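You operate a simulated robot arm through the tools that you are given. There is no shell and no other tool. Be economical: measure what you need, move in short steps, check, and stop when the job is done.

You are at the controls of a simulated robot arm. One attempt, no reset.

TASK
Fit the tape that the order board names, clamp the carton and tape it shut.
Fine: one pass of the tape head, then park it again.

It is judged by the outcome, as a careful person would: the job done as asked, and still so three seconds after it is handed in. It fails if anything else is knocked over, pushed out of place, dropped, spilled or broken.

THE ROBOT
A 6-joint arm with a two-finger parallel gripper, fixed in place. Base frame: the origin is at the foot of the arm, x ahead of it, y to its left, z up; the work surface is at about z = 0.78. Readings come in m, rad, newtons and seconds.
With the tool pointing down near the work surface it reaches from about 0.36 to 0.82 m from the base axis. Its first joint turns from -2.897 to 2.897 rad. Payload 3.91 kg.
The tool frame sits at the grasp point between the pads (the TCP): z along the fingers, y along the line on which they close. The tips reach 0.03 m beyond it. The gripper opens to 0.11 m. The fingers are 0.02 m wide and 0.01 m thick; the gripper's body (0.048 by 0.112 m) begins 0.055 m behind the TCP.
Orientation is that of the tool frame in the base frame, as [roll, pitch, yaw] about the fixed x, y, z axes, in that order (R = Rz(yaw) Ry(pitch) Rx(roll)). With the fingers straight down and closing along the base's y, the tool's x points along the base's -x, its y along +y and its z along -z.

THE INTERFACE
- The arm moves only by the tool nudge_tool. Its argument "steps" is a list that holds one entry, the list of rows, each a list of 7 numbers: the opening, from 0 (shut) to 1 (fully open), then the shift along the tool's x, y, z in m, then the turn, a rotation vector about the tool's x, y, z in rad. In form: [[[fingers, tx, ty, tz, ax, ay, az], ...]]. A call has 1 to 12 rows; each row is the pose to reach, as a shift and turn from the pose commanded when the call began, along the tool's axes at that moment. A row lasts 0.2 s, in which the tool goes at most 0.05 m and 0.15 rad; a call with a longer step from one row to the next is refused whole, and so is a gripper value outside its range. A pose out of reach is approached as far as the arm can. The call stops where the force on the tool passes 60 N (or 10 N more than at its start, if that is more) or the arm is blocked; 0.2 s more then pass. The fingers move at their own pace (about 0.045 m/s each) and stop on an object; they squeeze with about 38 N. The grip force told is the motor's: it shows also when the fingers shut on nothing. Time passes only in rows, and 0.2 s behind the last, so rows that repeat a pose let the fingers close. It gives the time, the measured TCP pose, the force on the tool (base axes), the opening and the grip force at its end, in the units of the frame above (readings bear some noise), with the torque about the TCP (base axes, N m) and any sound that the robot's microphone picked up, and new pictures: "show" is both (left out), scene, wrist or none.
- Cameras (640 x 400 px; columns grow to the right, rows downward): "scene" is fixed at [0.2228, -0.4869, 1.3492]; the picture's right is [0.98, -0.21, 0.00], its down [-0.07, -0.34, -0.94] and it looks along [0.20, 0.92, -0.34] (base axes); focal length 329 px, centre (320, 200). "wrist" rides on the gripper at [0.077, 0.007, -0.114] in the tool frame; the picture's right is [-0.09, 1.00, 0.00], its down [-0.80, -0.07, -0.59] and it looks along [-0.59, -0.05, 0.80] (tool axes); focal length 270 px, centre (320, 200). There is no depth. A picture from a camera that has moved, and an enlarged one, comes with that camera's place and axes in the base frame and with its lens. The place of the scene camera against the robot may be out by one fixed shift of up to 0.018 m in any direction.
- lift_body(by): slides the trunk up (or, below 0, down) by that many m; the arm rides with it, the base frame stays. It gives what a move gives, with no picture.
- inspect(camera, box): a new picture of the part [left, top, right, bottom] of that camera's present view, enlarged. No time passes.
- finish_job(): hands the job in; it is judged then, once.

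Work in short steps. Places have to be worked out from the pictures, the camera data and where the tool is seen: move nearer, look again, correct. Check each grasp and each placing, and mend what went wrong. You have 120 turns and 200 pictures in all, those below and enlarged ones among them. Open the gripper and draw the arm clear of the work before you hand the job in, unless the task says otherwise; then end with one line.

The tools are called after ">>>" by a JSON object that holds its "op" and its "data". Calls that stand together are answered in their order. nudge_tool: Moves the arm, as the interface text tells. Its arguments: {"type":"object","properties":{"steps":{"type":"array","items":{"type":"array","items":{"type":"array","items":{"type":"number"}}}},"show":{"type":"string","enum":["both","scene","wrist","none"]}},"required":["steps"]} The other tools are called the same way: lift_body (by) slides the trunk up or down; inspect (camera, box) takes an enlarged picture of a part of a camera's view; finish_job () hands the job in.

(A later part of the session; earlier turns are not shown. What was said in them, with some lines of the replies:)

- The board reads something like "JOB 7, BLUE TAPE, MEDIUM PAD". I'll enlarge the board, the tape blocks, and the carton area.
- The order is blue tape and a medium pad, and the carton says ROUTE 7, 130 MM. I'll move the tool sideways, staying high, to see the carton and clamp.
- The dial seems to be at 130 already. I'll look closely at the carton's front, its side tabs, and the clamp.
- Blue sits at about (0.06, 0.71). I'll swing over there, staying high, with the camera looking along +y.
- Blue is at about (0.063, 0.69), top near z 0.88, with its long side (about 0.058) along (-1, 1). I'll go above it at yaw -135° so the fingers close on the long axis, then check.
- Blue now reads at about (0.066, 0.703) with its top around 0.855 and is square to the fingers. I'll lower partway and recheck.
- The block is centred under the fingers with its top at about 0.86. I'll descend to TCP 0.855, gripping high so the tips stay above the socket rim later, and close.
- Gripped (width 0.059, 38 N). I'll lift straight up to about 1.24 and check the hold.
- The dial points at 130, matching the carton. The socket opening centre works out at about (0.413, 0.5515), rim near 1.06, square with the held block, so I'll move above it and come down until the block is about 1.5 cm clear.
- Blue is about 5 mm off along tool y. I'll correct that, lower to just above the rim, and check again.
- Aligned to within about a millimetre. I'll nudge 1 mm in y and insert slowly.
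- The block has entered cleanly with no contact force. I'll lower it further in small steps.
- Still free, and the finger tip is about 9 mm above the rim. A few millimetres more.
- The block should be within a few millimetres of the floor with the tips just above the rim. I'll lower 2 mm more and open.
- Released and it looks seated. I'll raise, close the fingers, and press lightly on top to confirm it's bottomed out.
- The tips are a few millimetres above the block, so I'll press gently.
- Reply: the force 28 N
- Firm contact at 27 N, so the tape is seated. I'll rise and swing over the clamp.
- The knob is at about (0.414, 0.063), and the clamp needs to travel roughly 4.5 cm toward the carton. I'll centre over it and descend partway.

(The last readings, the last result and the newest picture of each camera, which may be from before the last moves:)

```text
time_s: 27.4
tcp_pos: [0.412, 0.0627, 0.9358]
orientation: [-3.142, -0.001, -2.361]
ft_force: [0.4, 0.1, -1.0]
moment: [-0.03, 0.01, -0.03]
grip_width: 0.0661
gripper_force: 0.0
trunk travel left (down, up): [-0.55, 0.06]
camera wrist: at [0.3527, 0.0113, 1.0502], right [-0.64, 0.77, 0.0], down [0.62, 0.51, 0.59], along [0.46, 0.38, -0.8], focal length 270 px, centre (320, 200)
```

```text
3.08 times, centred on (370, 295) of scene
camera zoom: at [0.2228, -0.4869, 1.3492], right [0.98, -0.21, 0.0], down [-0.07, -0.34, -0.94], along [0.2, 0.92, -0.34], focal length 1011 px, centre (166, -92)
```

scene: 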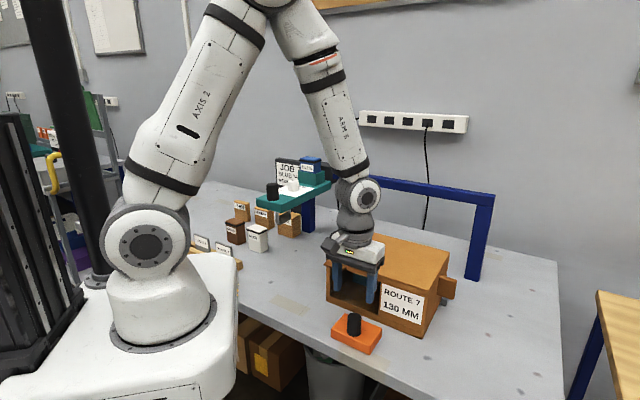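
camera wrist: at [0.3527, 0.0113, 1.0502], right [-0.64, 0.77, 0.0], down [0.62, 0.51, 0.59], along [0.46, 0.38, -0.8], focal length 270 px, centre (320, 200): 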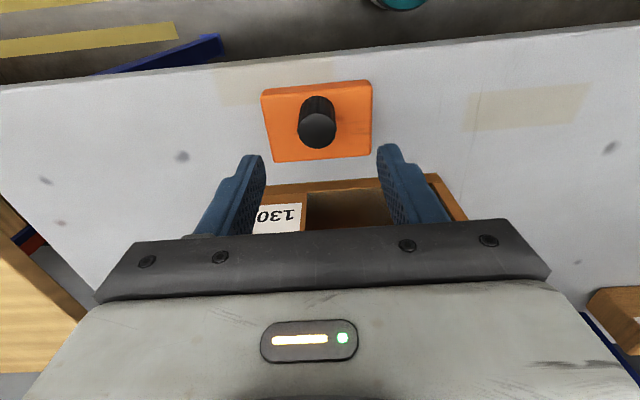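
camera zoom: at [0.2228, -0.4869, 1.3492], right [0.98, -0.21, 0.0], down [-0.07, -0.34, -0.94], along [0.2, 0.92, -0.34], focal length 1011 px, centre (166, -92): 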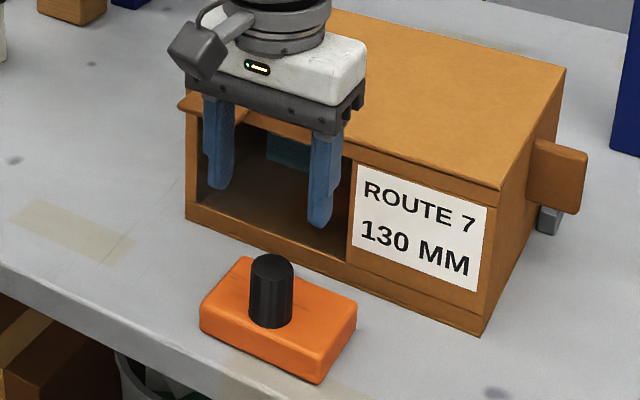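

The knob top is near z 0.845, and the carton's front tab would be tight for the gripper body, so I'll push the clamp block squarely from behind with closed fingers instead. I'm going to the spot behind it now.

>>> {"op": "nudge_tool", "data": {"steps": [[[0, 0.025, 0, 0, 0, 0, 0], [0, 0.045, 0, 0, 0, 0, 0], [0, 0.045, 0, 0, 0, 0, 0], [0, 0.045, 0, 0.03, 0, 0, 0], [0, 0.045, 0, 0.06, 0, 0, 0], [0, 0.045, 0, 0.09, 0, 0, 0], [0, 0.045, 0, 0.11, 0, 0, 0], [0, 0.045, 0, 0.11, 0, 0, 0]]]}}

>>> {"op": "inspect", "data": {"camera": "scene", "box": [310, 230, 430, 360]}}

```text
time_s: 29.2
tcp_pos: [0.3831, 0.0325, 0.8269]
orientation: [-3.14, 0.001, -2.361]
ft_force: [-0.2, -0.1, 0.6]
moment: [0.03, -0.01, 0.01]
grip_width: 0.0
gripper_force: 37.7
trunk travel left (down, up): [-0.55, 0.06]
camera wrist: at [0.3239, -0.0188, 0.9411], right [-0.64, 0.77, 0.0], down [0.62, 0.51, 0.59], along [0.46, 0.38, -0.8], focal length 270 px, centre (320, 200)
```

scene: 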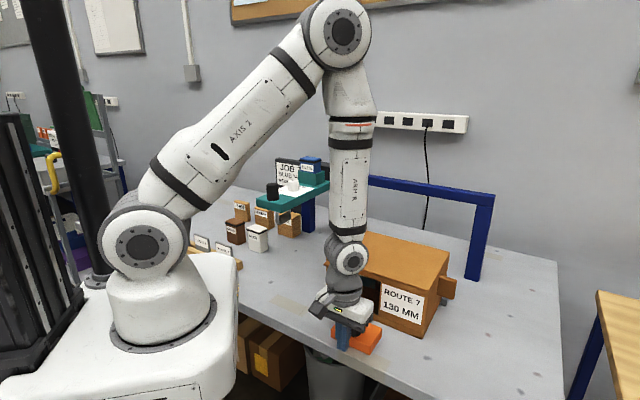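
wrist: 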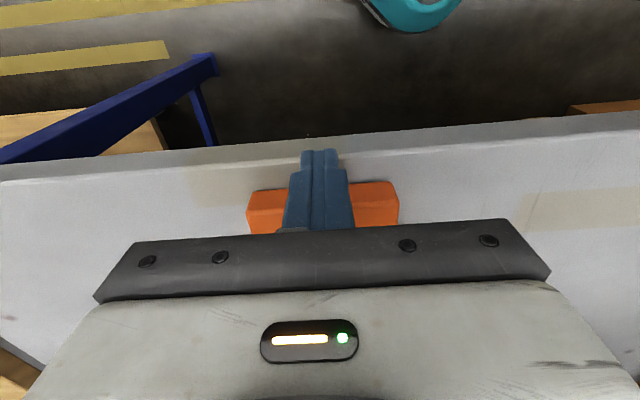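

```text
3.08 times, centred on (370, 295) of scene
camera zoom: at [0.2228, -0.4869, 1.3492], right [0.98, -0.21, 0.0], down [-0.07, -0.34, -0.94], along [0.2, 0.92, -0.34], focal length 1011 px, centre (166, -92)
```

zoom: 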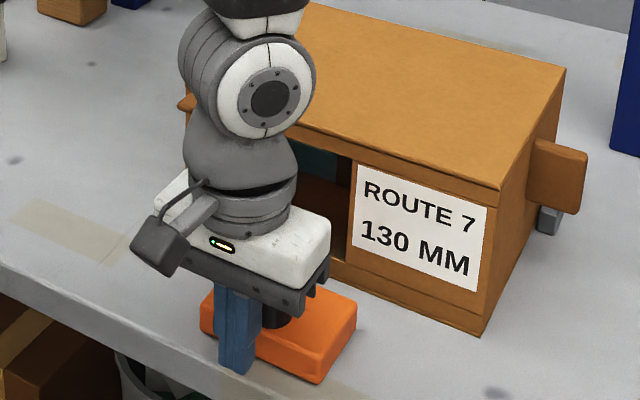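

The fingers are centred behind the block. Pushing forward along tool -x in small steps.

>>> {"op": "nudge_tool", "data": {"steps": [[[0, -0.01, 0, 0, 0, 0, 0], [0, -0.018, 0, 0, 0, 0, 0], [0, -0.025, 0, 0, 0, 0, 0], [0, -0.032, 0, 0, 0, 0, 0], [0, -0.038, 0, 0, 0, 0, 0]]]}}

>>> {"op": "inspect", "data": {"camera": "scene", "box": [310, 230, 430, 360]}}

```text
time_s: 30.4
tcp_pos: [0.4093, 0.0578, 0.8279]
orientation: [-3.14, 0.003, -2.359]
ft_force: [-1.4, -1.2, -0.7]
moment: [-0.02, 0.06, 0.05]
grip_width: 0.0
gripper_force: 37.6
trunk travel left (down, up): [-0.55, 0.06]
camera wrist: at [0.3502, 0.007, 0.9424], right [-0.64, 0.77, 0.0], down [0.62, 0.51, 0.6], along [0.46, 0.38, -0.8], focal length 270 px, centre (320, 200)
```

scene: 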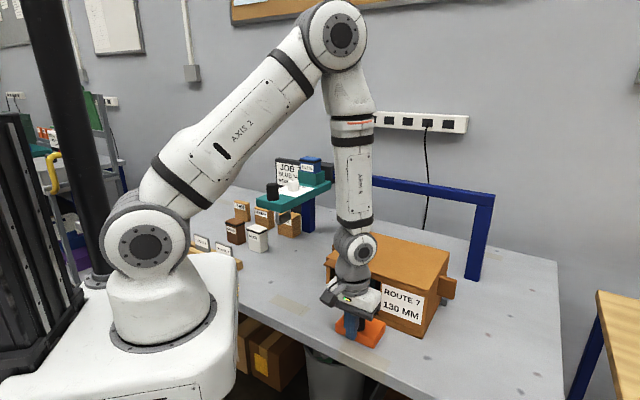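
wrist: 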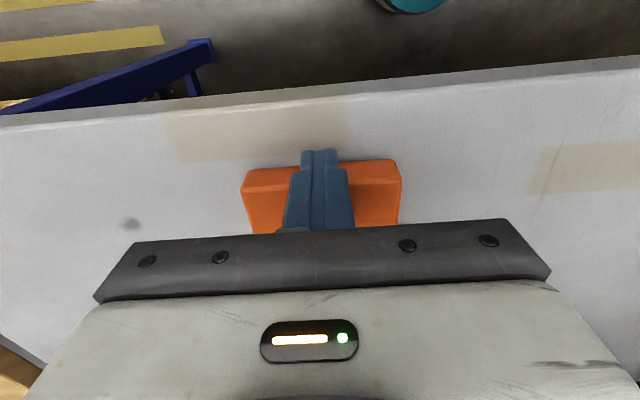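

```text
3.08 times, centred on (370, 295) of scene
camera zoom: at [0.2228, -0.4869, 1.3492], right [0.98, -0.21, 0.0], down [-0.07, -0.34, -0.94], along [0.2, 0.92, -0.34], focal length 1011 px, centre (166, -92)
```

zoom: 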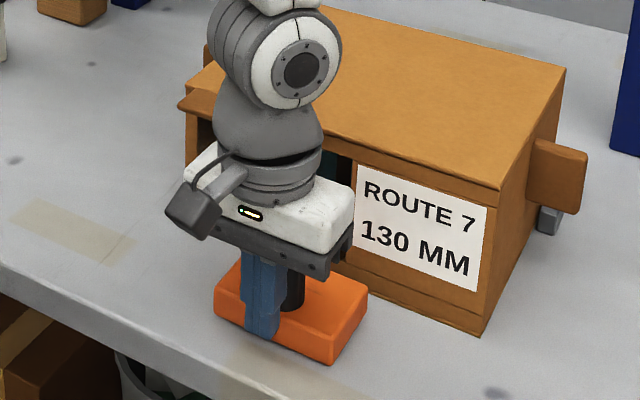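

It slides straight with little force. I'll keep going in small steps until it bears on the carton.

>>> {"op": "nudge_tool", "data": {"steps": [[[0, -0.006, 0, 0, 0, 0, 0], [0, -0.012, 0, 0, 0, 0, 0], [0, -0.016, 0, 0, 0, 0, 0]]], "show": "none"}}

>>> {"op": "inspect", "data": {"camera": "scene", "box": [310, 230, 430, 360]}}

```text
time_s: 31.2
tcp_pos: [0.4226, 0.0709, 0.8275]
orientation: [3.141, 0.002, -2.359]
ft_force: [1.1, -0.3, -0.3]
moment: [0.03, -0.01, -0.01]
grip_width: 0.0
gripper_force: 37.9
trunk travel left (down, up): [-0.55, 0.06]
```

```text
3.08 times, centred on (370, 295) of scene
camera zoom: at [0.2228, -0.4869, 1.3492], right [0.98, -0.21, 0.0], down [-0.07, -0.34, -0.94], along [0.2, 0.92, -0.34], focal length 1011 px, centre (166, -92)
```

zoom: 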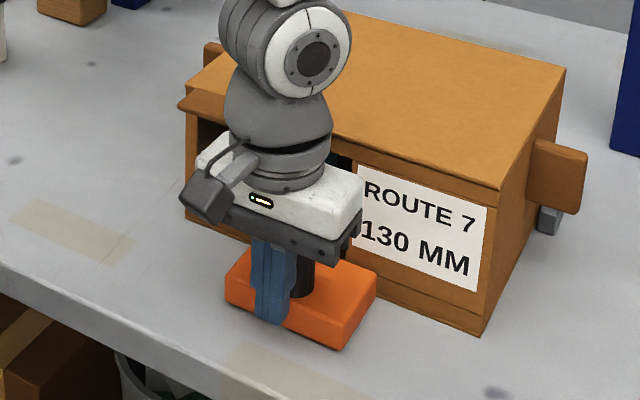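

>>> {"op": "nudge_tool", "data": {"steps": [[[0, -0.005, 0, 0, 0, 0, 0], [0, -0.01, 0, 0, 0, 0, 0], [0, -0.014, 0, 0, 0, 0, 0], [0, -0.017, 0, 0, 0, 0, 0]]], "show": "none"}}

>>> {"op": "inspect", "data": {"camera": "scene", "box": [310, 230, 430, 360]}}

```text
time_s: 32.0
tcp_pos: [0.4221, 0.0756, 0.8251]
orientation: [3.131, -0.018, -2.363]
ft_force: [-11.0, -15.6, 5.8]
moment: [-0.19, 0.16, -0.01]
grip_width: 0.0001
gripper_force: 37.3
trunk travel left (down, up): [-0.55, 0.06]
stopped in row 4: the force on the tool passed its limit at 64 N (the readings are from after the stop); the commanded pose is now the measured one
```

```text
3.08 times, centred on (370, 295) of scene
camera zoom: at [0.2228, -0.4869, 1.3492], right [0.98, -0.21, 0.0], down [-0.07, -0.34, -0.94], along [0.2, 0.92, -0.34], focal length 1011 px, centre (166, -92)
```

zoom: 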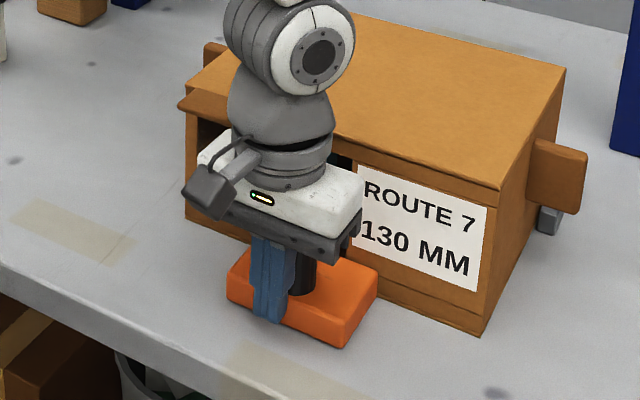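

It came up hard (64 N). I'll back off, rise, and look at the clamp against the carton.

>>> {"op": "nudge_tool", "data": {"steps": [[[0, 0.02, 0, 0, 0, 0, 0], [0, 0.03, 0, -0.03, 0, 0, 0], [0, 0.03, 0, -0.07, 0, 0, 0], [0, 0.03, 0, -0.11, 0, 0, 0], [0, 0.04, 0, -0.15, 0, 0, 0], [0, 0.04, 0, -0.19, 0, 0, 0], [0.5, 0.04, 0, -0.23, 0, 0, 0], [0.5, 0.04, 0, -0.27, 0, 0, 0]]]}}

>>> {"op": "inspect", "data": {"camera": "scene", "box": [310, 230, 430, 360]}}

>>> {"op": "inspect", "data": {"camera": "wrist", "box": [230, 60, 430, 200]}}

```text
time_s: 33.8
tcp_pos: [0.4008, 0.0522, 1.0962]
orientation: [3.132, -0.013, -2.362]
ft_force: [-0.3, -0.4, -0.6]
moment: [0.02, 0.0, 0.03]
grip_width: 0.0505
gripper_force: 0.2
trunk travel left (down, up): [-0.55, 0.06]
camera wrist: at [0.3429, 0.0008, 1.2132], right [-0.64, 0.77, 0.01], down [0.63, 0.51, 0.58], along [0.45, 0.38, -0.81], focal length 270 px, centre (320, 200)
```

scene: 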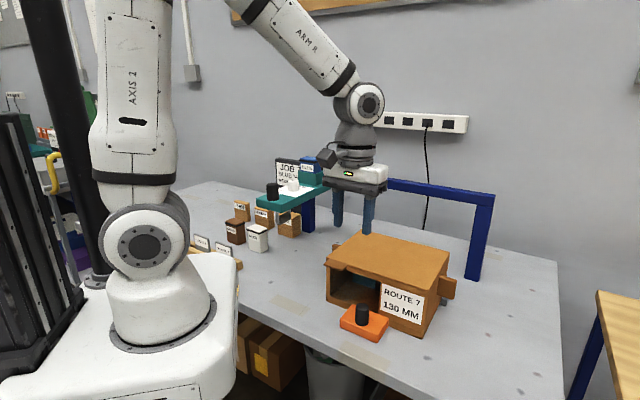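
wrist: 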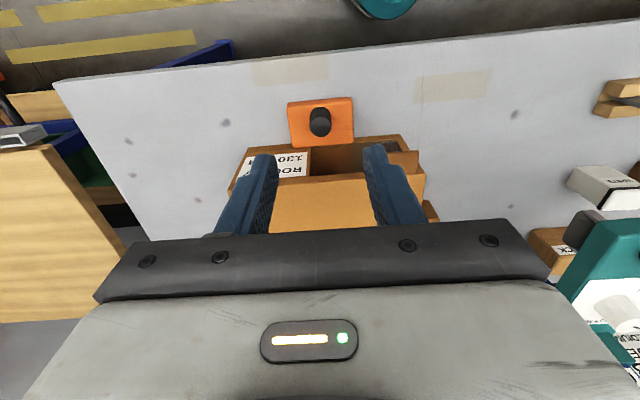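

```text
3.08 times, centred on (370, 295) of scene
camera zoom: at [0.2228, -0.4869, 1.3492], right [0.98, -0.21, 0.0], down [-0.07, -0.34, -0.94], along [0.2, 0.92, -0.34], focal length 1011 px, centre (166, -92)
```

zoom: 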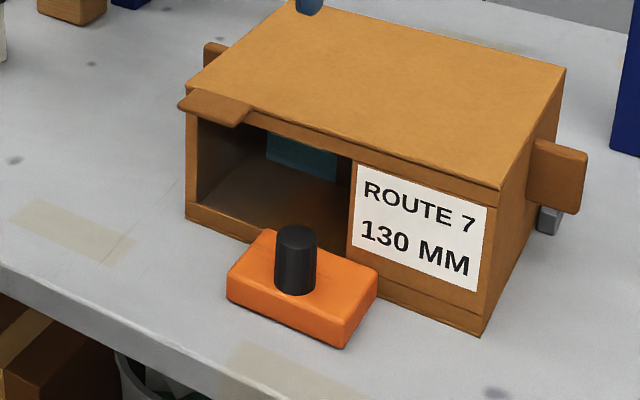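

```text
2.86 times, centred on (330, 130) of wrist
camera zoom: at [0.3429, 0.0008, 1.2132], right [-0.64, 0.77, 0.01], down [0.63, 0.51, 0.58], along [0.45, 0.38, -0.81], focal length 772 px, centre (291, 400)
```

zoom: 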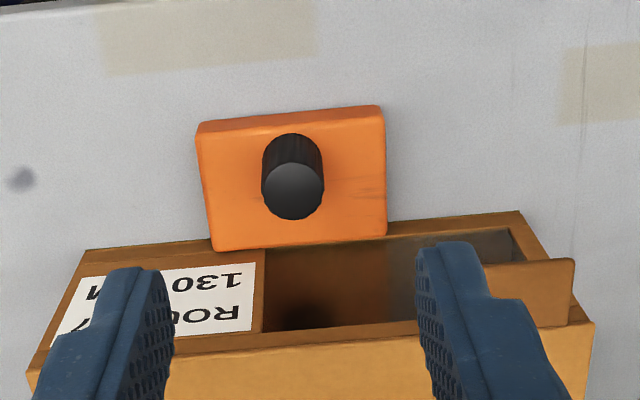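

The clamp bears on the carton front and the carton hasn't moved. Next is the tape head handle: I'll rise, level the slight tool tilt, and move above the black knob.

>>> {"op": "nudge_tool", "data": {"steps": [[[0.6, 0, 0, -0.045, 0.0096, -0.013, 0], [0.6, 0, 0, -0.09, 0.0096, -0.013, 0], [0.6, 0, 0, -0.13, 0.0096, -0.013, 0], [0.6, -0.02, 0.044, -0.13, 0.0096, -0.013, 0], [0.6, -0.04, 0.088, -0.13, 0.0096, -0.013, 0], [0.6, -0.059, 0.132, -0.13, 0.0096, -0.013, 0], [0.6, -0.079, 0.176, -0.13, 0.0096, -0.013, 0], [0.6, -0.099, 0.22, -0.13, 0.0096, -0.013, 0], [0.6, -0.118, 0.264, -0.13, 0.0096, -0.013, 0], [0.6, -0.138, 0.308, -0.13, 0.0096, -0.013, 0], [0.6, -0.157, 0.351, -0.13, 0.0096, -0.013, 0], [0.6, -0.157, 0.351, -0.13, 0.0096, -0.013, 0]]]}}

>>> {"op": "inspect", "data": {"camera": "wrist", "box": [230, 0, 430, 140]}}

```text
time_s: 36.4
tcp_pos: [0.2658, 0.4099, 1.2277]
orientation: [-3.139, -0.001, -2.361]
ft_force: [-0.3, 0.6, 1.1]
moment: [0.03, 0.01, -0.02]
grip_width: 0.066
gripper_force: 0.1
trunk travel left (down, up): [-0.55, 0.06]
camera wrist: at [0.2053, 0.3588, 1.3432], right [-0.64, 0.77, 0.0], down [0.62, 0.51, 0.59], along [0.46, 0.38, -0.8], focal length 270 px, centre (320, 200)
```

scene: 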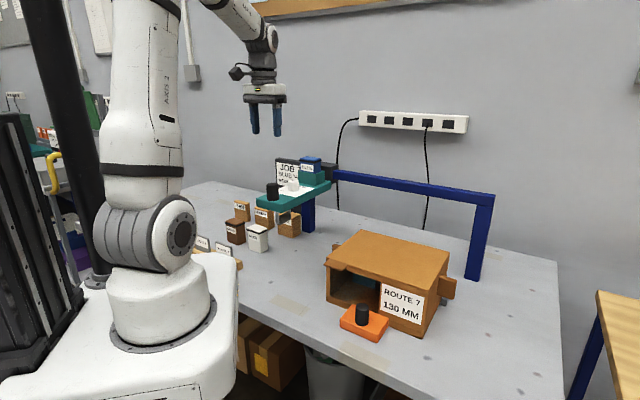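
wrist: 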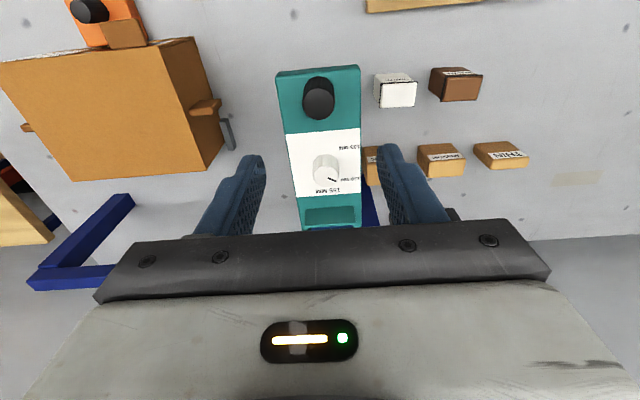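

```text
2.86 times, centred on (330, 70) of wrist
camera zoom: at [0.2053, 0.3588, 1.3432], right [-0.64, 0.77, 0.0], down [0.62, 0.51, 0.59], along [0.46, 0.38, -0.8], focal length 772 px, centre (291, 571)
```

zoom: 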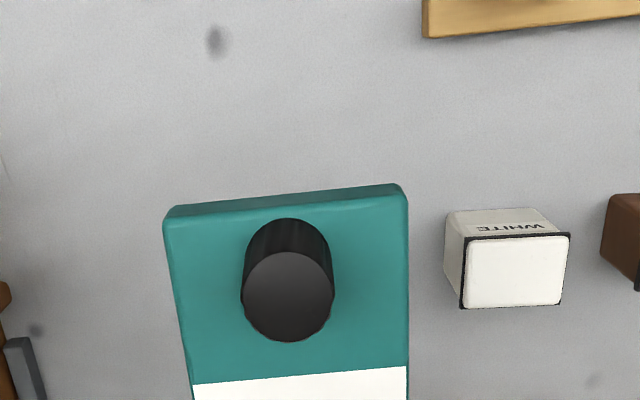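

The dial is confirmed at 130. The knob is at about (0.274, 0.414), 33 mm wide, so I'll descend around it to TCP 1.06 and close.

>>> {"op": "nudge_tool", "data": {"steps": [[[0.6, -0.0085, -0.002, 0.04, 0, 0, 0], [0.6, -0.0085, -0.002, 0.08, 0, 0, 0], [0.6, -0.0085, -0.002, 0.12, 0, 0, 0], [0.6, -0.0085, -0.002, 0.15, 0, 0, 0], [0.6, -0.0085, -0.002, 0.168, 0, 0, 0], [0.6, -0.0085, -0.002, 0.168, 0, 0, 0]]], "show": "wrist"}}

>>> {"op": "inspect", "data": {"camera": "scene", "box": [240, 140, 350, 220]}}

```text
time_s: 37.8
tcp_pos: [0.2737, 0.4138, 1.0578]
orientation: [-3.14, -0.001, -2.362]
ft_force: [0.0, -0.3, 0.1]
moment: [0.0, -0.01, -0.02]
grip_width: 0.0663
gripper_force: 0.0
trunk travel left (down, up): [-0.55, 0.06]
camera wrist: at [0.2142, 0.362, 1.173], right [-0.64, 0.77, 0.0], down [0.62, 0.51, 0.59], along [0.46, 0.38, -0.8], focal length 270 px, centre (320, 200)
```

wrist: 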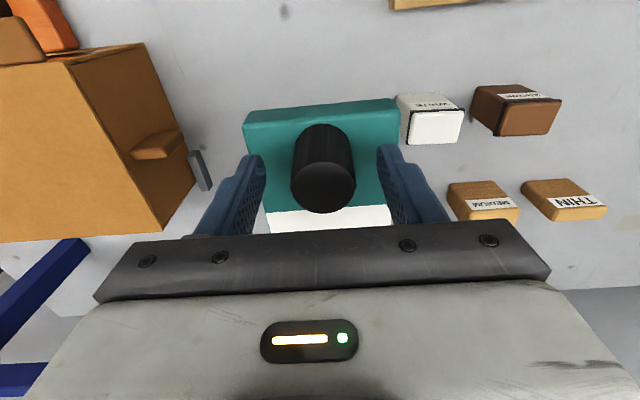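

```text
5.00 times, centred on (295, 180) of scene
camera zoom: at [0.2228, -0.4869, 1.3492], right [0.98, -0.21, 0.0], down [-0.07, -0.34, -0.94], along [0.2, 0.92, -0.34], focal length 1643 px, centre (445, 300)
```

zoom: 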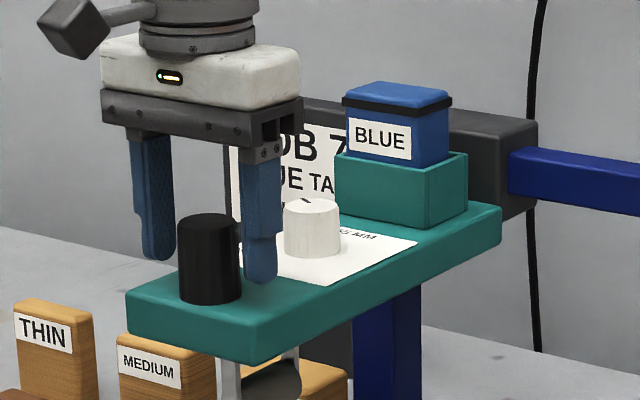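

The fingers straddle the knob with the tips about 1 cm above the plate. Closing.

>>> {"op": "nudge_tool", "data": {"steps": [[[0, 0, 0, 0, 0, 0, 0], [0, 0, 0, 0, 0, 0, 0], [0, 0, 0, 0, 0, 0, 0], [0, 0, 0, 0, 0, 0, 0], [0, 0, 0, 0, 0, 0, 0]]]}}

```text
time_s: 39.0
tcp_pos: [0.2736, 0.4135, 1.0587]
orientation: [-3.14, -0.001, -2.362]
ft_force: [-4.5, 2.5, -2.6]
moment: [0.79, 0.65, 0.08]
grip_width: 0.0358
gripper_force: 45.0
trunk travel left (down, up): [-0.55, 0.06]
camera wrist: at [0.2137, 0.3624, 1.1732], right [-0.64, 0.77, 0.0], down [0.62, 0.51, 0.59], along [0.46, 0.38, -0.8], focal length 270 px, centre (320, 200)
```

scene: 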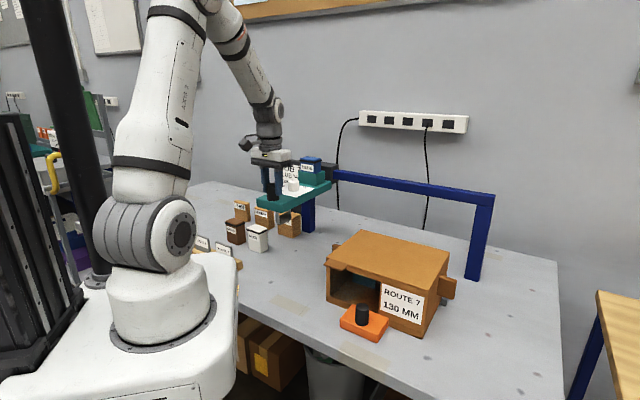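
wrist: 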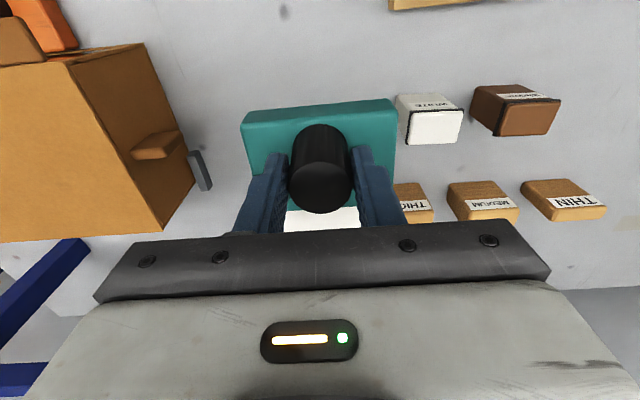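

Knob gripped (36 mm). I'll slide along tool -y a short way first and watch the sideways force to find the exact rail direction.

>>> {"op": "nudge_tool", "data": {"steps": [[[0, 0, -0.008, 0, 0, 0, 0], [0, 0, -0.02, 0, 0, 0, 0], [0, 0, -0.035, 0, 0, 0, 0], [0, 0, -0.05, 0, 0, 0, 0], [0, 0, -0.05, 0, 0, 0, 0]]]}}

```text
time_s: 40.2
tcp_pos: [0.3072, 0.3777, 1.0579]
orientation: [-3.139, -0.002, -2.36]
ft_force: [-12.9, -15.6, -11.8]
moment: [-0.18, 0.95, -0.04]
grip_width: 0.0357
gripper_force: 45.5
trunk travel left (down, up): [-0.55, 0.06]
camera wrist: at [0.2496, 0.3272, 1.1735], right [-0.64, 0.77, 0.0], down [0.62, 0.52, 0.59], along [0.46, 0.38, -0.81], focal length 270 px, centre (320, 200)
```

scene: 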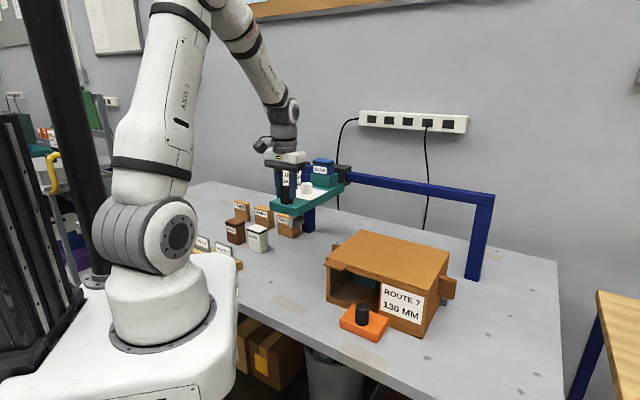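
wrist: 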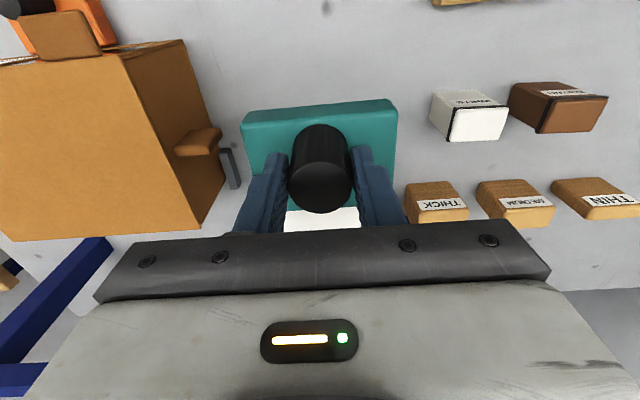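

The head moves, but there's about 20 N pushing toward tool +x, so the rail is a couple of degrees off my line. I'll continue with a +x component.

>>> {"op": "nudge_tool", "data": {"steps": [[[0, 0.002, -0.01, 0, 0, 0, 0], [0, 0.003, -0.025, -0.001, 0, 0, 0], [0, 0.0038, -0.04, -0.001, 0, 0, 0], [0, 0.0045, -0.055, -0.001, 0, 0, 0], [0, 0.0045, -0.055, -0.001, 0, 0, 0]]], "show": "none"}}

```text
time_s: 41.4
tcp_pos: [0.348, 0.3378, 1.0589]
orientation: [-3.139, 0.002, -2.362]
ft_force: [7.7, 5.1, -12.9]
moment: [0.74, -0.06, -0.14]
grip_width: 0.0359
gripper_force: 45.0
trunk travel left (down, up): [-0.55, 0.06]
```

Now slightly over-corrected; I put the rail slope at about 0.035 toward +x. I'll continue with that over the next 16 cm.

>>> {"op": "nudge_tool", "data": {"steps": [[[0, -0.0003, -0.015, 0.001, 0, 0, 0], [0, 0.0002, -0.03, 0.001, 0, 0, 0], [0, 0.0009, -0.05, 0.001, 0, 0, 0], [0, 0.0016, -0.07, 0.001, 0, 0, 0], [0, 0.0023, -0.09, 0.001, 0, 0, 0], [0, 0.003, -0.11, 0.001, 0, 0, 0], [0, 0.003, -0.11, 0.001, 0, 0, 0]]]}}

>>> {"op": "inspect", "data": {"camera": "scene", "box": [280, 150, 460, 280]}}

```text
time_s: 43.0
tcp_pos: [0.425, 0.2586, 1.0578]
orientation: [-3.14, 0.0, -2.362]
ft_force: [24.6, 20.5, -2.7]
moment: [0.73, -0.05, 0.0]
grip_width: 0.0359
gripper_force: 44.8
trunk travel left (down, up): [-0.55, 0.06]
camera wrist: at [0.3657, 0.2072, 1.1732], right [-0.64, 0.77, 0.0], down [0.62, 0.51, 0.59], along [0.46, 0.38, -0.8], focal length 270 px, centre (320, 200)
```

scene: 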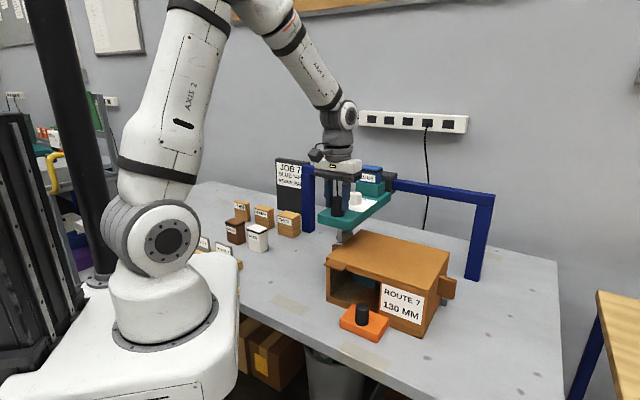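
wrist: 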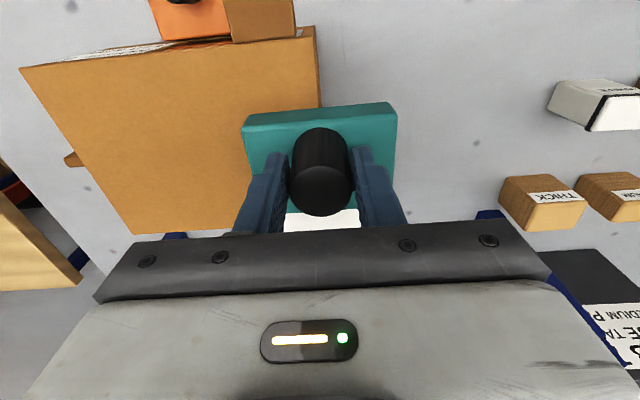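

```text
3.08 times, centred on (370, 215) of scene
camera zoom: at [0.2228, -0.4869, 1.3492], right [0.98, -0.21, 0.0], down [-0.07, -0.34, -0.94], along [0.2, 0.92, -0.34], focal length 1011 px, centre (166, 154)
```

zoom: 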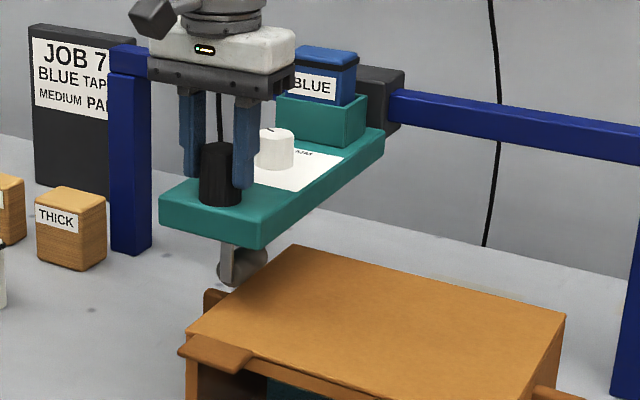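

The force now points the other way, so the rail really is at 45°. I'll relieve 3 mm and continue onto the carton.

>>> {"op": "nudge_tool", "data": {"steps": [[[0, -0.0028, -0.005, 0, 0, 0, 0], [0, -0.003, -0.02, 0, 0, 0, 0], [0, -0.0032, -0.035, 0, 0, 0, 0], [0, -0.0033, -0.05, 0, 0, 0, 0], [0, -0.0034, -0.065, 0, 0, 0, 0], [0, -0.0035, -0.08, 0, 0, 0, 0]]]}}

>>> {"op": "inspect", "data": {"camera": "scene", "box": [300, 160, 480, 290]}}

```text
time_s: 44.4
tcp_pos: [0.4824, 0.2014, 1.059]
orientation: [-3.138, 0.0, -2.362]
ft_force: [16.2, 10.9, 16.1]
moment: [1.36, 0.01, 0.04]
grip_width: 0.0359
gripper_force: 45.1
trunk travel left (down, up): [-0.55, 0.06]
camera wrist: at [0.4218, 0.1502, 1.1729], right [-0.64, 0.77, 0.0], down [0.62, 0.51, 0.6], along [0.46, 0.38, -0.8], focal length 270 px, centre (320, 200)
```

scene: 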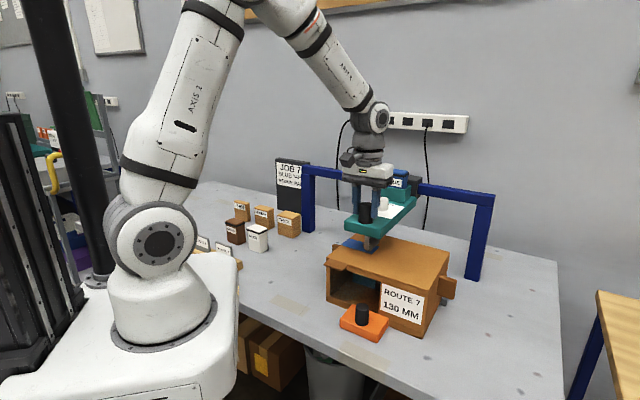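
wrist: 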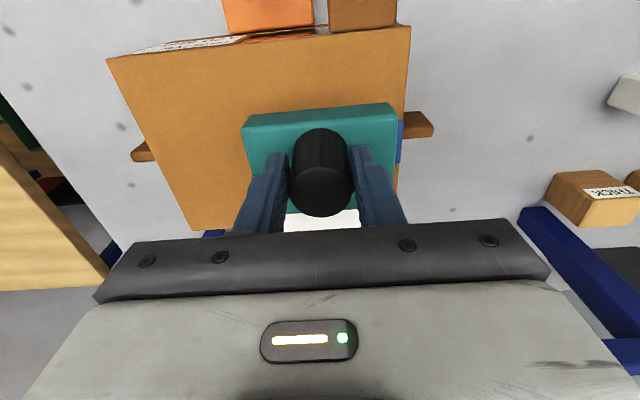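

```text
3.08 times, centred on (390, 225) of scene
camera zoom: at [0.2228, -0.4869, 1.3492], right [0.98, -0.21, 0.0], down [-0.07, -0.34, -0.94], along [0.2, 0.92, -0.34], focal length 1011 px, centre (105, 123)
```

zoom: 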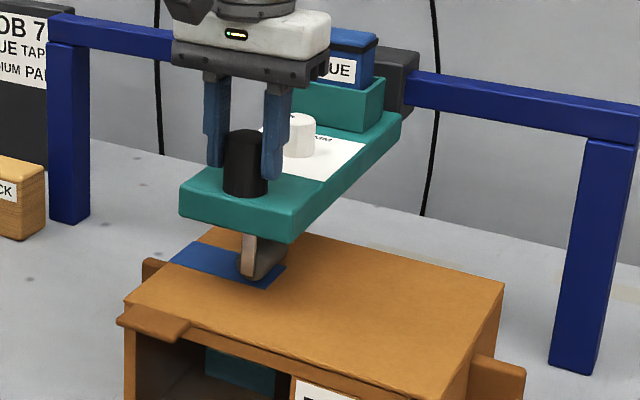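

Blue tape is being laid on the carton. I'll continue, easing the remaining side force.

>>> {"op": "nudge_tool", "data": {"steps": [[[0, -0.0018, -0.012, 0.0005, 0, 0, 0], [0, -0.0019, -0.027, 0.0005, 0, 0, 0], [0, -0.002, -0.042, 0.0005, 0, 0, 0], [0, -0.0021, -0.057, 0.0005, 0, 0, 0], [0, -0.0022, -0.072, 0.0005, 0, 0, 0], [0, -0.0023, -0.087, 0.0005, 0, 0, 0], [0, -0.0024, -0.102, 0.0005, 0, 0, 0], [0, -0.0025, -0.117, 0.0005, 0, 0, 0]]]}}

>>> {"op": "inspect", "data": {"camera": "scene", "box": [320, 170, 500, 300]}}

```text
time_s: 46.2
tcp_pos: [0.5629, 0.1182, 1.0576]
orientation: [3.141, -0.003, -2.363]
ft_force: [4.3, -0.8, -1.5]
moment: [0.36, 1.25, 0.16]
grip_width: 0.0356
gripper_force: 44.9
trunk travel left (down, up): [-0.55, 0.06]
camera wrist: at [0.504, 0.0684, 1.1731], right [-0.64, 0.77, 0.0], down [0.62, 0.51, 0.59], along [0.46, 0.38, -0.81], focal length 270 px, centre (320, 200)
```

scene: 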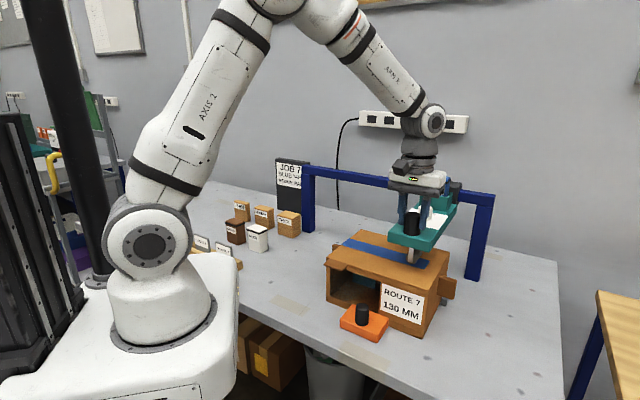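
wrist: 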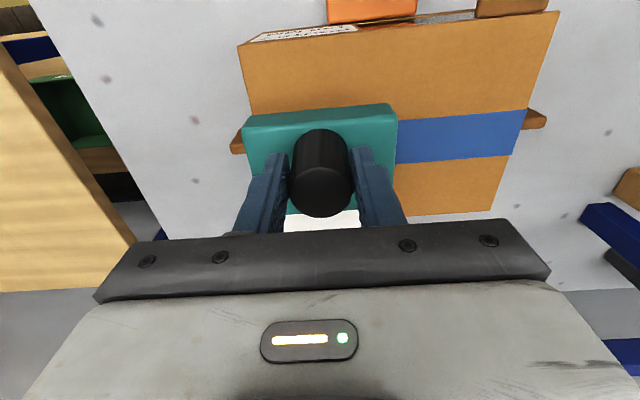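

```text
3.08 times, centred on (410, 235) of scene
camera zoom: at [0.2228, -0.4869, 1.3492], right [0.98, -0.21, 0.0], down [-0.07, -0.34, -0.94], along [0.2, 0.92, -0.34], focal length 1011 px, centre (43, 92)
```

zoom: 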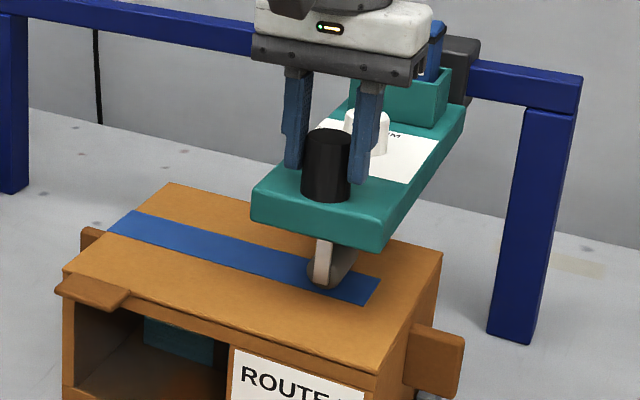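

Tape is running well. I'll continue past the carton's far end, toward the rail stop.

>>> {"op": "nudge_tool", "data": {"steps": [[[0, -0.0001, -0.012, 0, 0, 0, 0], [0, -0.0002, -0.024, 0, 0, 0, 0], [0, -0.0003, -0.036, 0, 0, 0, 0], [0, -0.0004, -0.046, 0, 0, 0, 0], [0, -0.0005, -0.054, 0, 0, 0, 0], [0, -0.0006, -0.06, 0, 0, 0, 0]]]}}

>>> {"op": "inspect", "data": {"camera": "scene", "box": [340, 170, 520, 300]}}

```text
time_s: 47.6
tcp_pos: [0.5964, 0.0862, 1.058]
orientation: [3.129, -0.008, -2.355]
ft_force: [-20.6, 18.8, 4.5]
moment: [0.32, -0.72, 0.16]
grip_width: 0.036
gripper_force: 45.2
trunk travel left (down, up): [-0.55, 0.06]
stopped in row 6: the force on the tool passed its limit at 66 N (the readings are from after the stop); the commanded pose is now the measured one
camera wrist: at [0.5385, 0.0349, 1.1735], right [-0.64, 0.77, 0.01], down [0.63, 0.51, 0.59], along [0.44, 0.38, -0.81], focal length 270 px, centre (320, 200)
```

scene: 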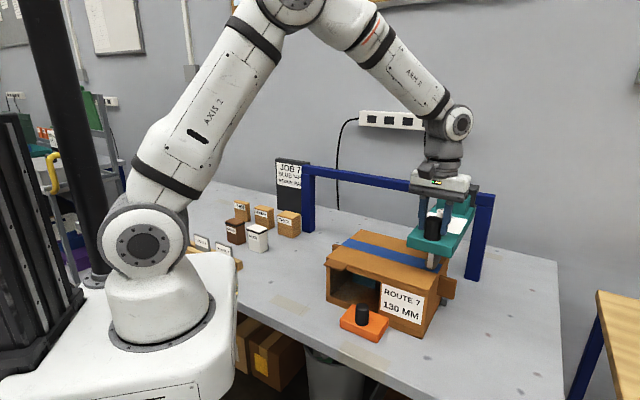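
wrist: 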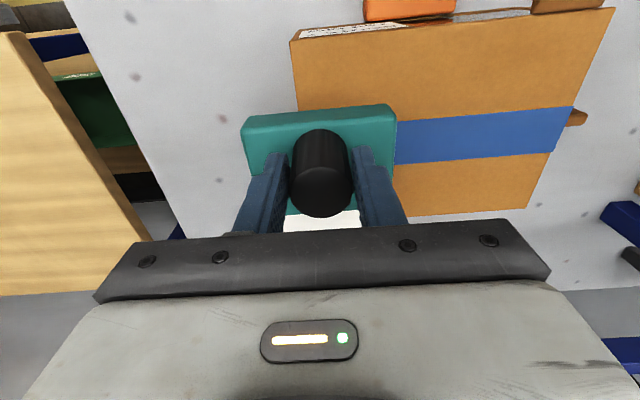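

```text
3.08 times, centred on (430, 235) of scene
camera zoom: at [0.2228, -0.4869, 1.3492], right [0.98, -0.21, 0.0], down [-0.07, -0.34, -0.94], along [0.2, 0.92, -0.34], focal length 1011 px, centre (-18, 92)
```

zoom: 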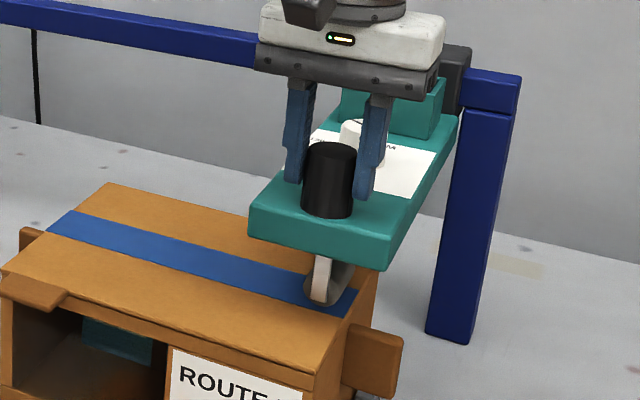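

The head is at its rail stop and the tape runs full length. Returning it to park along the same line, taking out the small tilt.

>>> {"op": "nudge_tool", "data": {"steps": [[[0, 0, 0.01, 0.0001, 0.0126, -0.008, 0], [0, -0.0003, 0.03, 0.0004, 0.0126, -0.008, 0], [0, -0.0005, 0.055, 0.0007, 0.0126, -0.008, 0], [0, -0.0007, 0.08, 0.001, 0.0126, -0.008, 0], [0, -0.0009, 0.105, 0.0013, 0.0126, -0.008, 0], [0, -0.0011, 0.13, 0.0016, 0.0126, -0.008, 0], [0, -0.0013, 0.155, 0.002, 0.0126, -0.008, 0], [0, -0.0015, 0.18, 0.0023, 0.0126, -0.008, 0], [0, -0.0017, 0.205, 0.0026, 0.0126, -0.008, 0]]], "show": "scene"}}

```text
time_s: 49.6
tcp_pos: [0.4539, 0.2277, 1.0562]
orientation: [-3.14, 0.004, -2.359]
ft_force: [-1.2, 7.2, 28.1]
moment: [0.98, 0.05, 0.03]
grip_width: 0.0359
gripper_force: 45.3
trunk travel left (down, up): [-0.55, 0.06]
```

scene: 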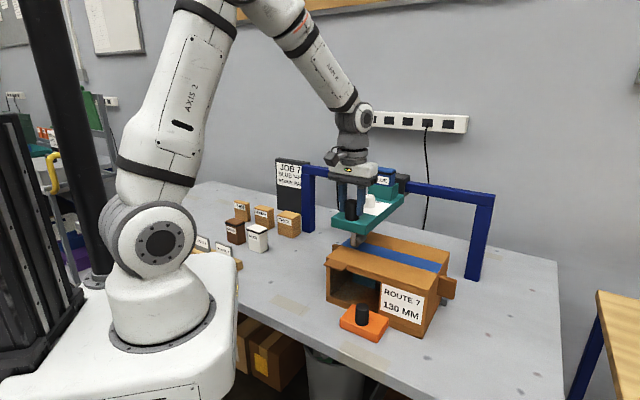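

>>> {"op": "nudge_tool", "data": {"steps": [[[0, -0.0003, 0.02, -0.002, 0, 0, 0], [0, -0.0006, 0.045, -0.002, 0, 0, 0], [0, -0.0009, 0.07, -0.002, 0, 0, 0], [0, -0.0012, 0.095, -0.002, 0, 0, 0], [0, -0.0015, 0.12, -0.002, 0, 0, 0], [0, -0.0018, 0.145, -0.002, 0, 0, 0], [0, -0.0021, 0.17, -0.002, 0, 0, 0], [0, -0.0024, 0.195, -0.002, 0, 0, 0], [0, -0.0027, 0.215, -0.002, 0, 0, 0], [0, -0.003, 0.235, -0.002, 0, 0, 0], [0, -0.0031, 0.25, -0.002, 0, 0, 0]]], "show": "scene"}}

```text
time_s: 52.0
tcp_pos: [0.2803, 0.4069, 1.0576]
orientation: [3.14, 0.006, -2.359]
ft_force: [-13.2, -12.1, 6.6]
moment: [-0.53, 1.11, 0.01]
grip_width: 0.0358
gripper_force: 44.9
trunk travel left (down, up): [-0.55, 0.06]
```

scene: 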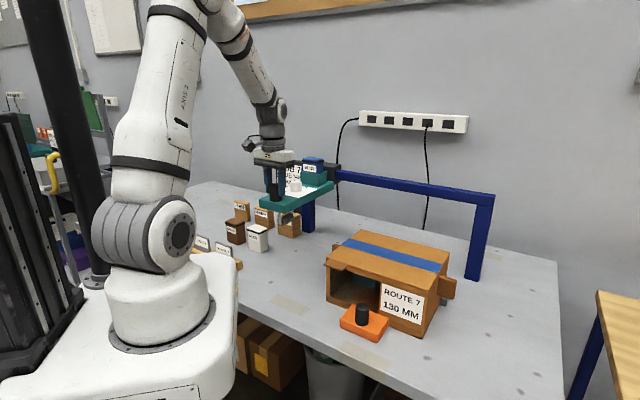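

Nearly home, about 9 mm left. I'll finish gently to the park position.

>>> {"op": "nudge_tool", "data": {"steps": [[[0, 0.001, 0.004, 0, 0, 0, 0], [0, 0.001, 0.008, 0, 0, 0, 0], [0, 0.001, 0.011, 0, 0, 0, 0], [0, 0.001, 0.013, 0, 0, 0, 0], [0, 0.001, 0.013, 0, 0, 0, 0]]], "show": "scene"}}

>>> {"op": "inspect", "data": {"camera": "scene", "box": [240, 140, 350, 220]}}

```text
time_s: 53.2
tcp_pos: [0.2731, 0.4146, 1.058]
orientation: [3.141, 0.002, -2.36]
ft_force: [8.0, -10.5, 3.2]
moment: [1.15, -0.7, -0.18]
grip_width: 0.0357
gripper_force: 44.6
trunk travel left (down, up): [-0.55, 0.06]
```

scene: 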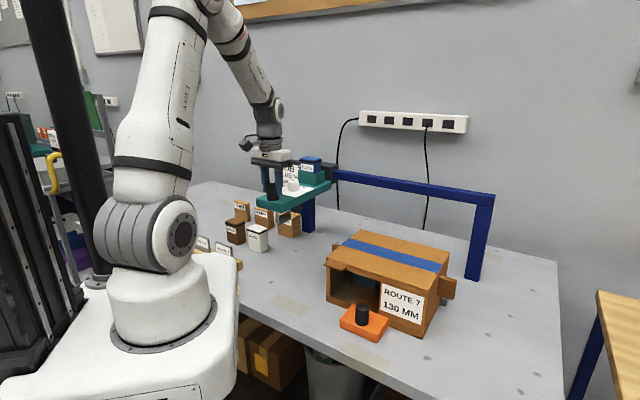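

```text
5.00 times, centred on (295, 180) of scene
camera zoom: at [0.2228, -0.4869, 1.3492], right [0.98, -0.21, 0.0], down [-0.07, -0.34, -0.94], along [0.2, 0.92, -0.34], focal length 1643 px, centre (445, 300)
```

zoom: 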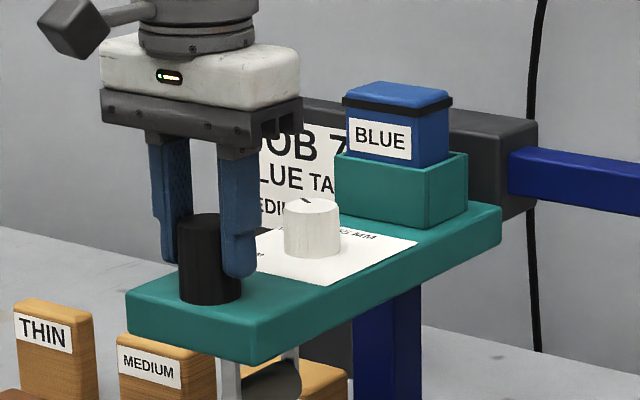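

The head is back at exactly its original place, against the stop. I'll open and rise clear.

>>> {"op": "nudge_tool", "data": {"steps": [[[0.6, 0, 0, 0, 0, 0, 0], [0.6, 0, 0, 0, 0, 0, 0], [0.6, 0, 0, 0, 0, 0, 0], [0.6, 0, 0, -0.03, 0, 0, 0], [0.7, 0, 0, -0.07, 0, 0, 0], [0.8, 0, 0, -0.115, 0, 0, 0], [1, 0.03, 0, -0.15, 0, 0, 0], [1, 0.05, 0, -0.19, 0, 0, 0], [1, 0.05, 0, -0.22, 0, 0, 0]]]}}

>>> {"op": "inspect", "data": {"camera": "scene", "box": [310, 210, 490, 360]}}

>>> {"op": "inspect", "data": {"camera": "scene", "box": [180, 150, 340, 270]}}

```text
time_s: 55.2
tcp_pos: [0.2374, 0.3824, 1.2783]
orientation: [-3.139, -0.001, -2.361]
ft_force: [0.5, 0.5, -0.3]
moment: [0.0, -0.01, -0.01]
grip_width: 0.1098
gripper_force: 0.0
trunk travel left (down, up): [-0.55, 0.06]
camera wrist: at [0.1791, 0.3316, 1.3927], right [-0.64, 0.77, 0.0], down [0.62, 0.52, 0.59], along [0.46, 0.38, -0.8], focal length 270 px, centre (320, 200)
```

scene: 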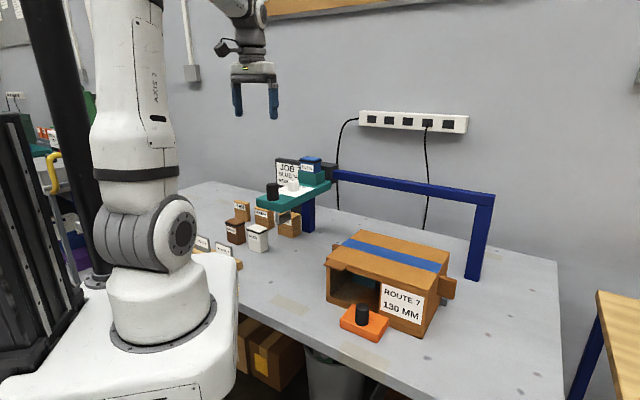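
wrist: 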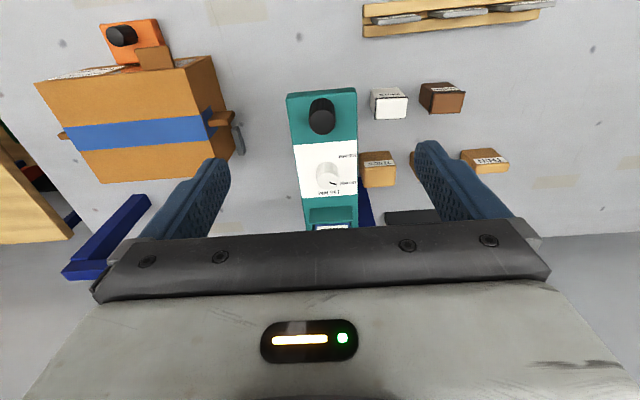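

```text
2.67 times, centred on (400, 285) of scene
camera zoom: at [0.2228, -0.4869, 1.3492], right [0.98, -0.21, 0.0], down [-0.07, -0.34, -0.94], along [0.2, 0.92, -0.34], focal length 876 px, centre (107, -27)
```

zoom: 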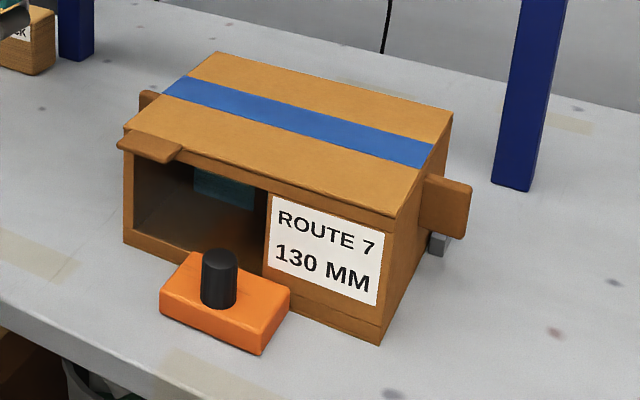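

```text
3.33 times, centred on (260, 210) of scene
camera zoom: at [0.2228, -0.4869, 1.3492], right [0.98, -0.21, 0.0], down [-0.07, -0.34, -0.94], along [0.2, 0.92, -0.34], focal length 1095 px, centre (520, 167)
```

zoom: 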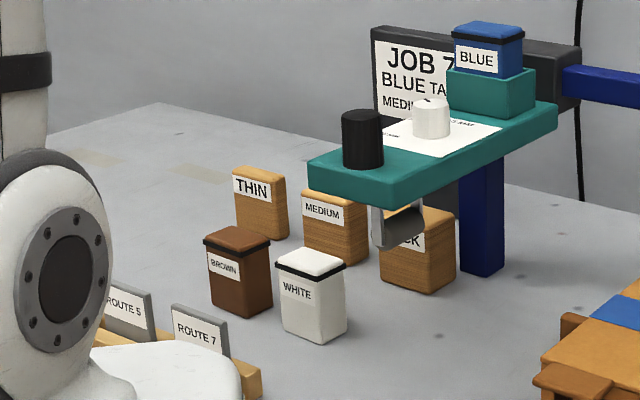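

The tape runs the full length of the carton and the clamp is still tight against it. The head is parked, nothing else has moved, and the arm is clear with the gripper open, so I'm handing in.

>>> {"op": "finish_job", "data": {}}

```text
The job is handed in.
```

I fitted the blue tape, clamped the carton, taped it end to end in one pass, and parked the tape head again; the job is handed in.
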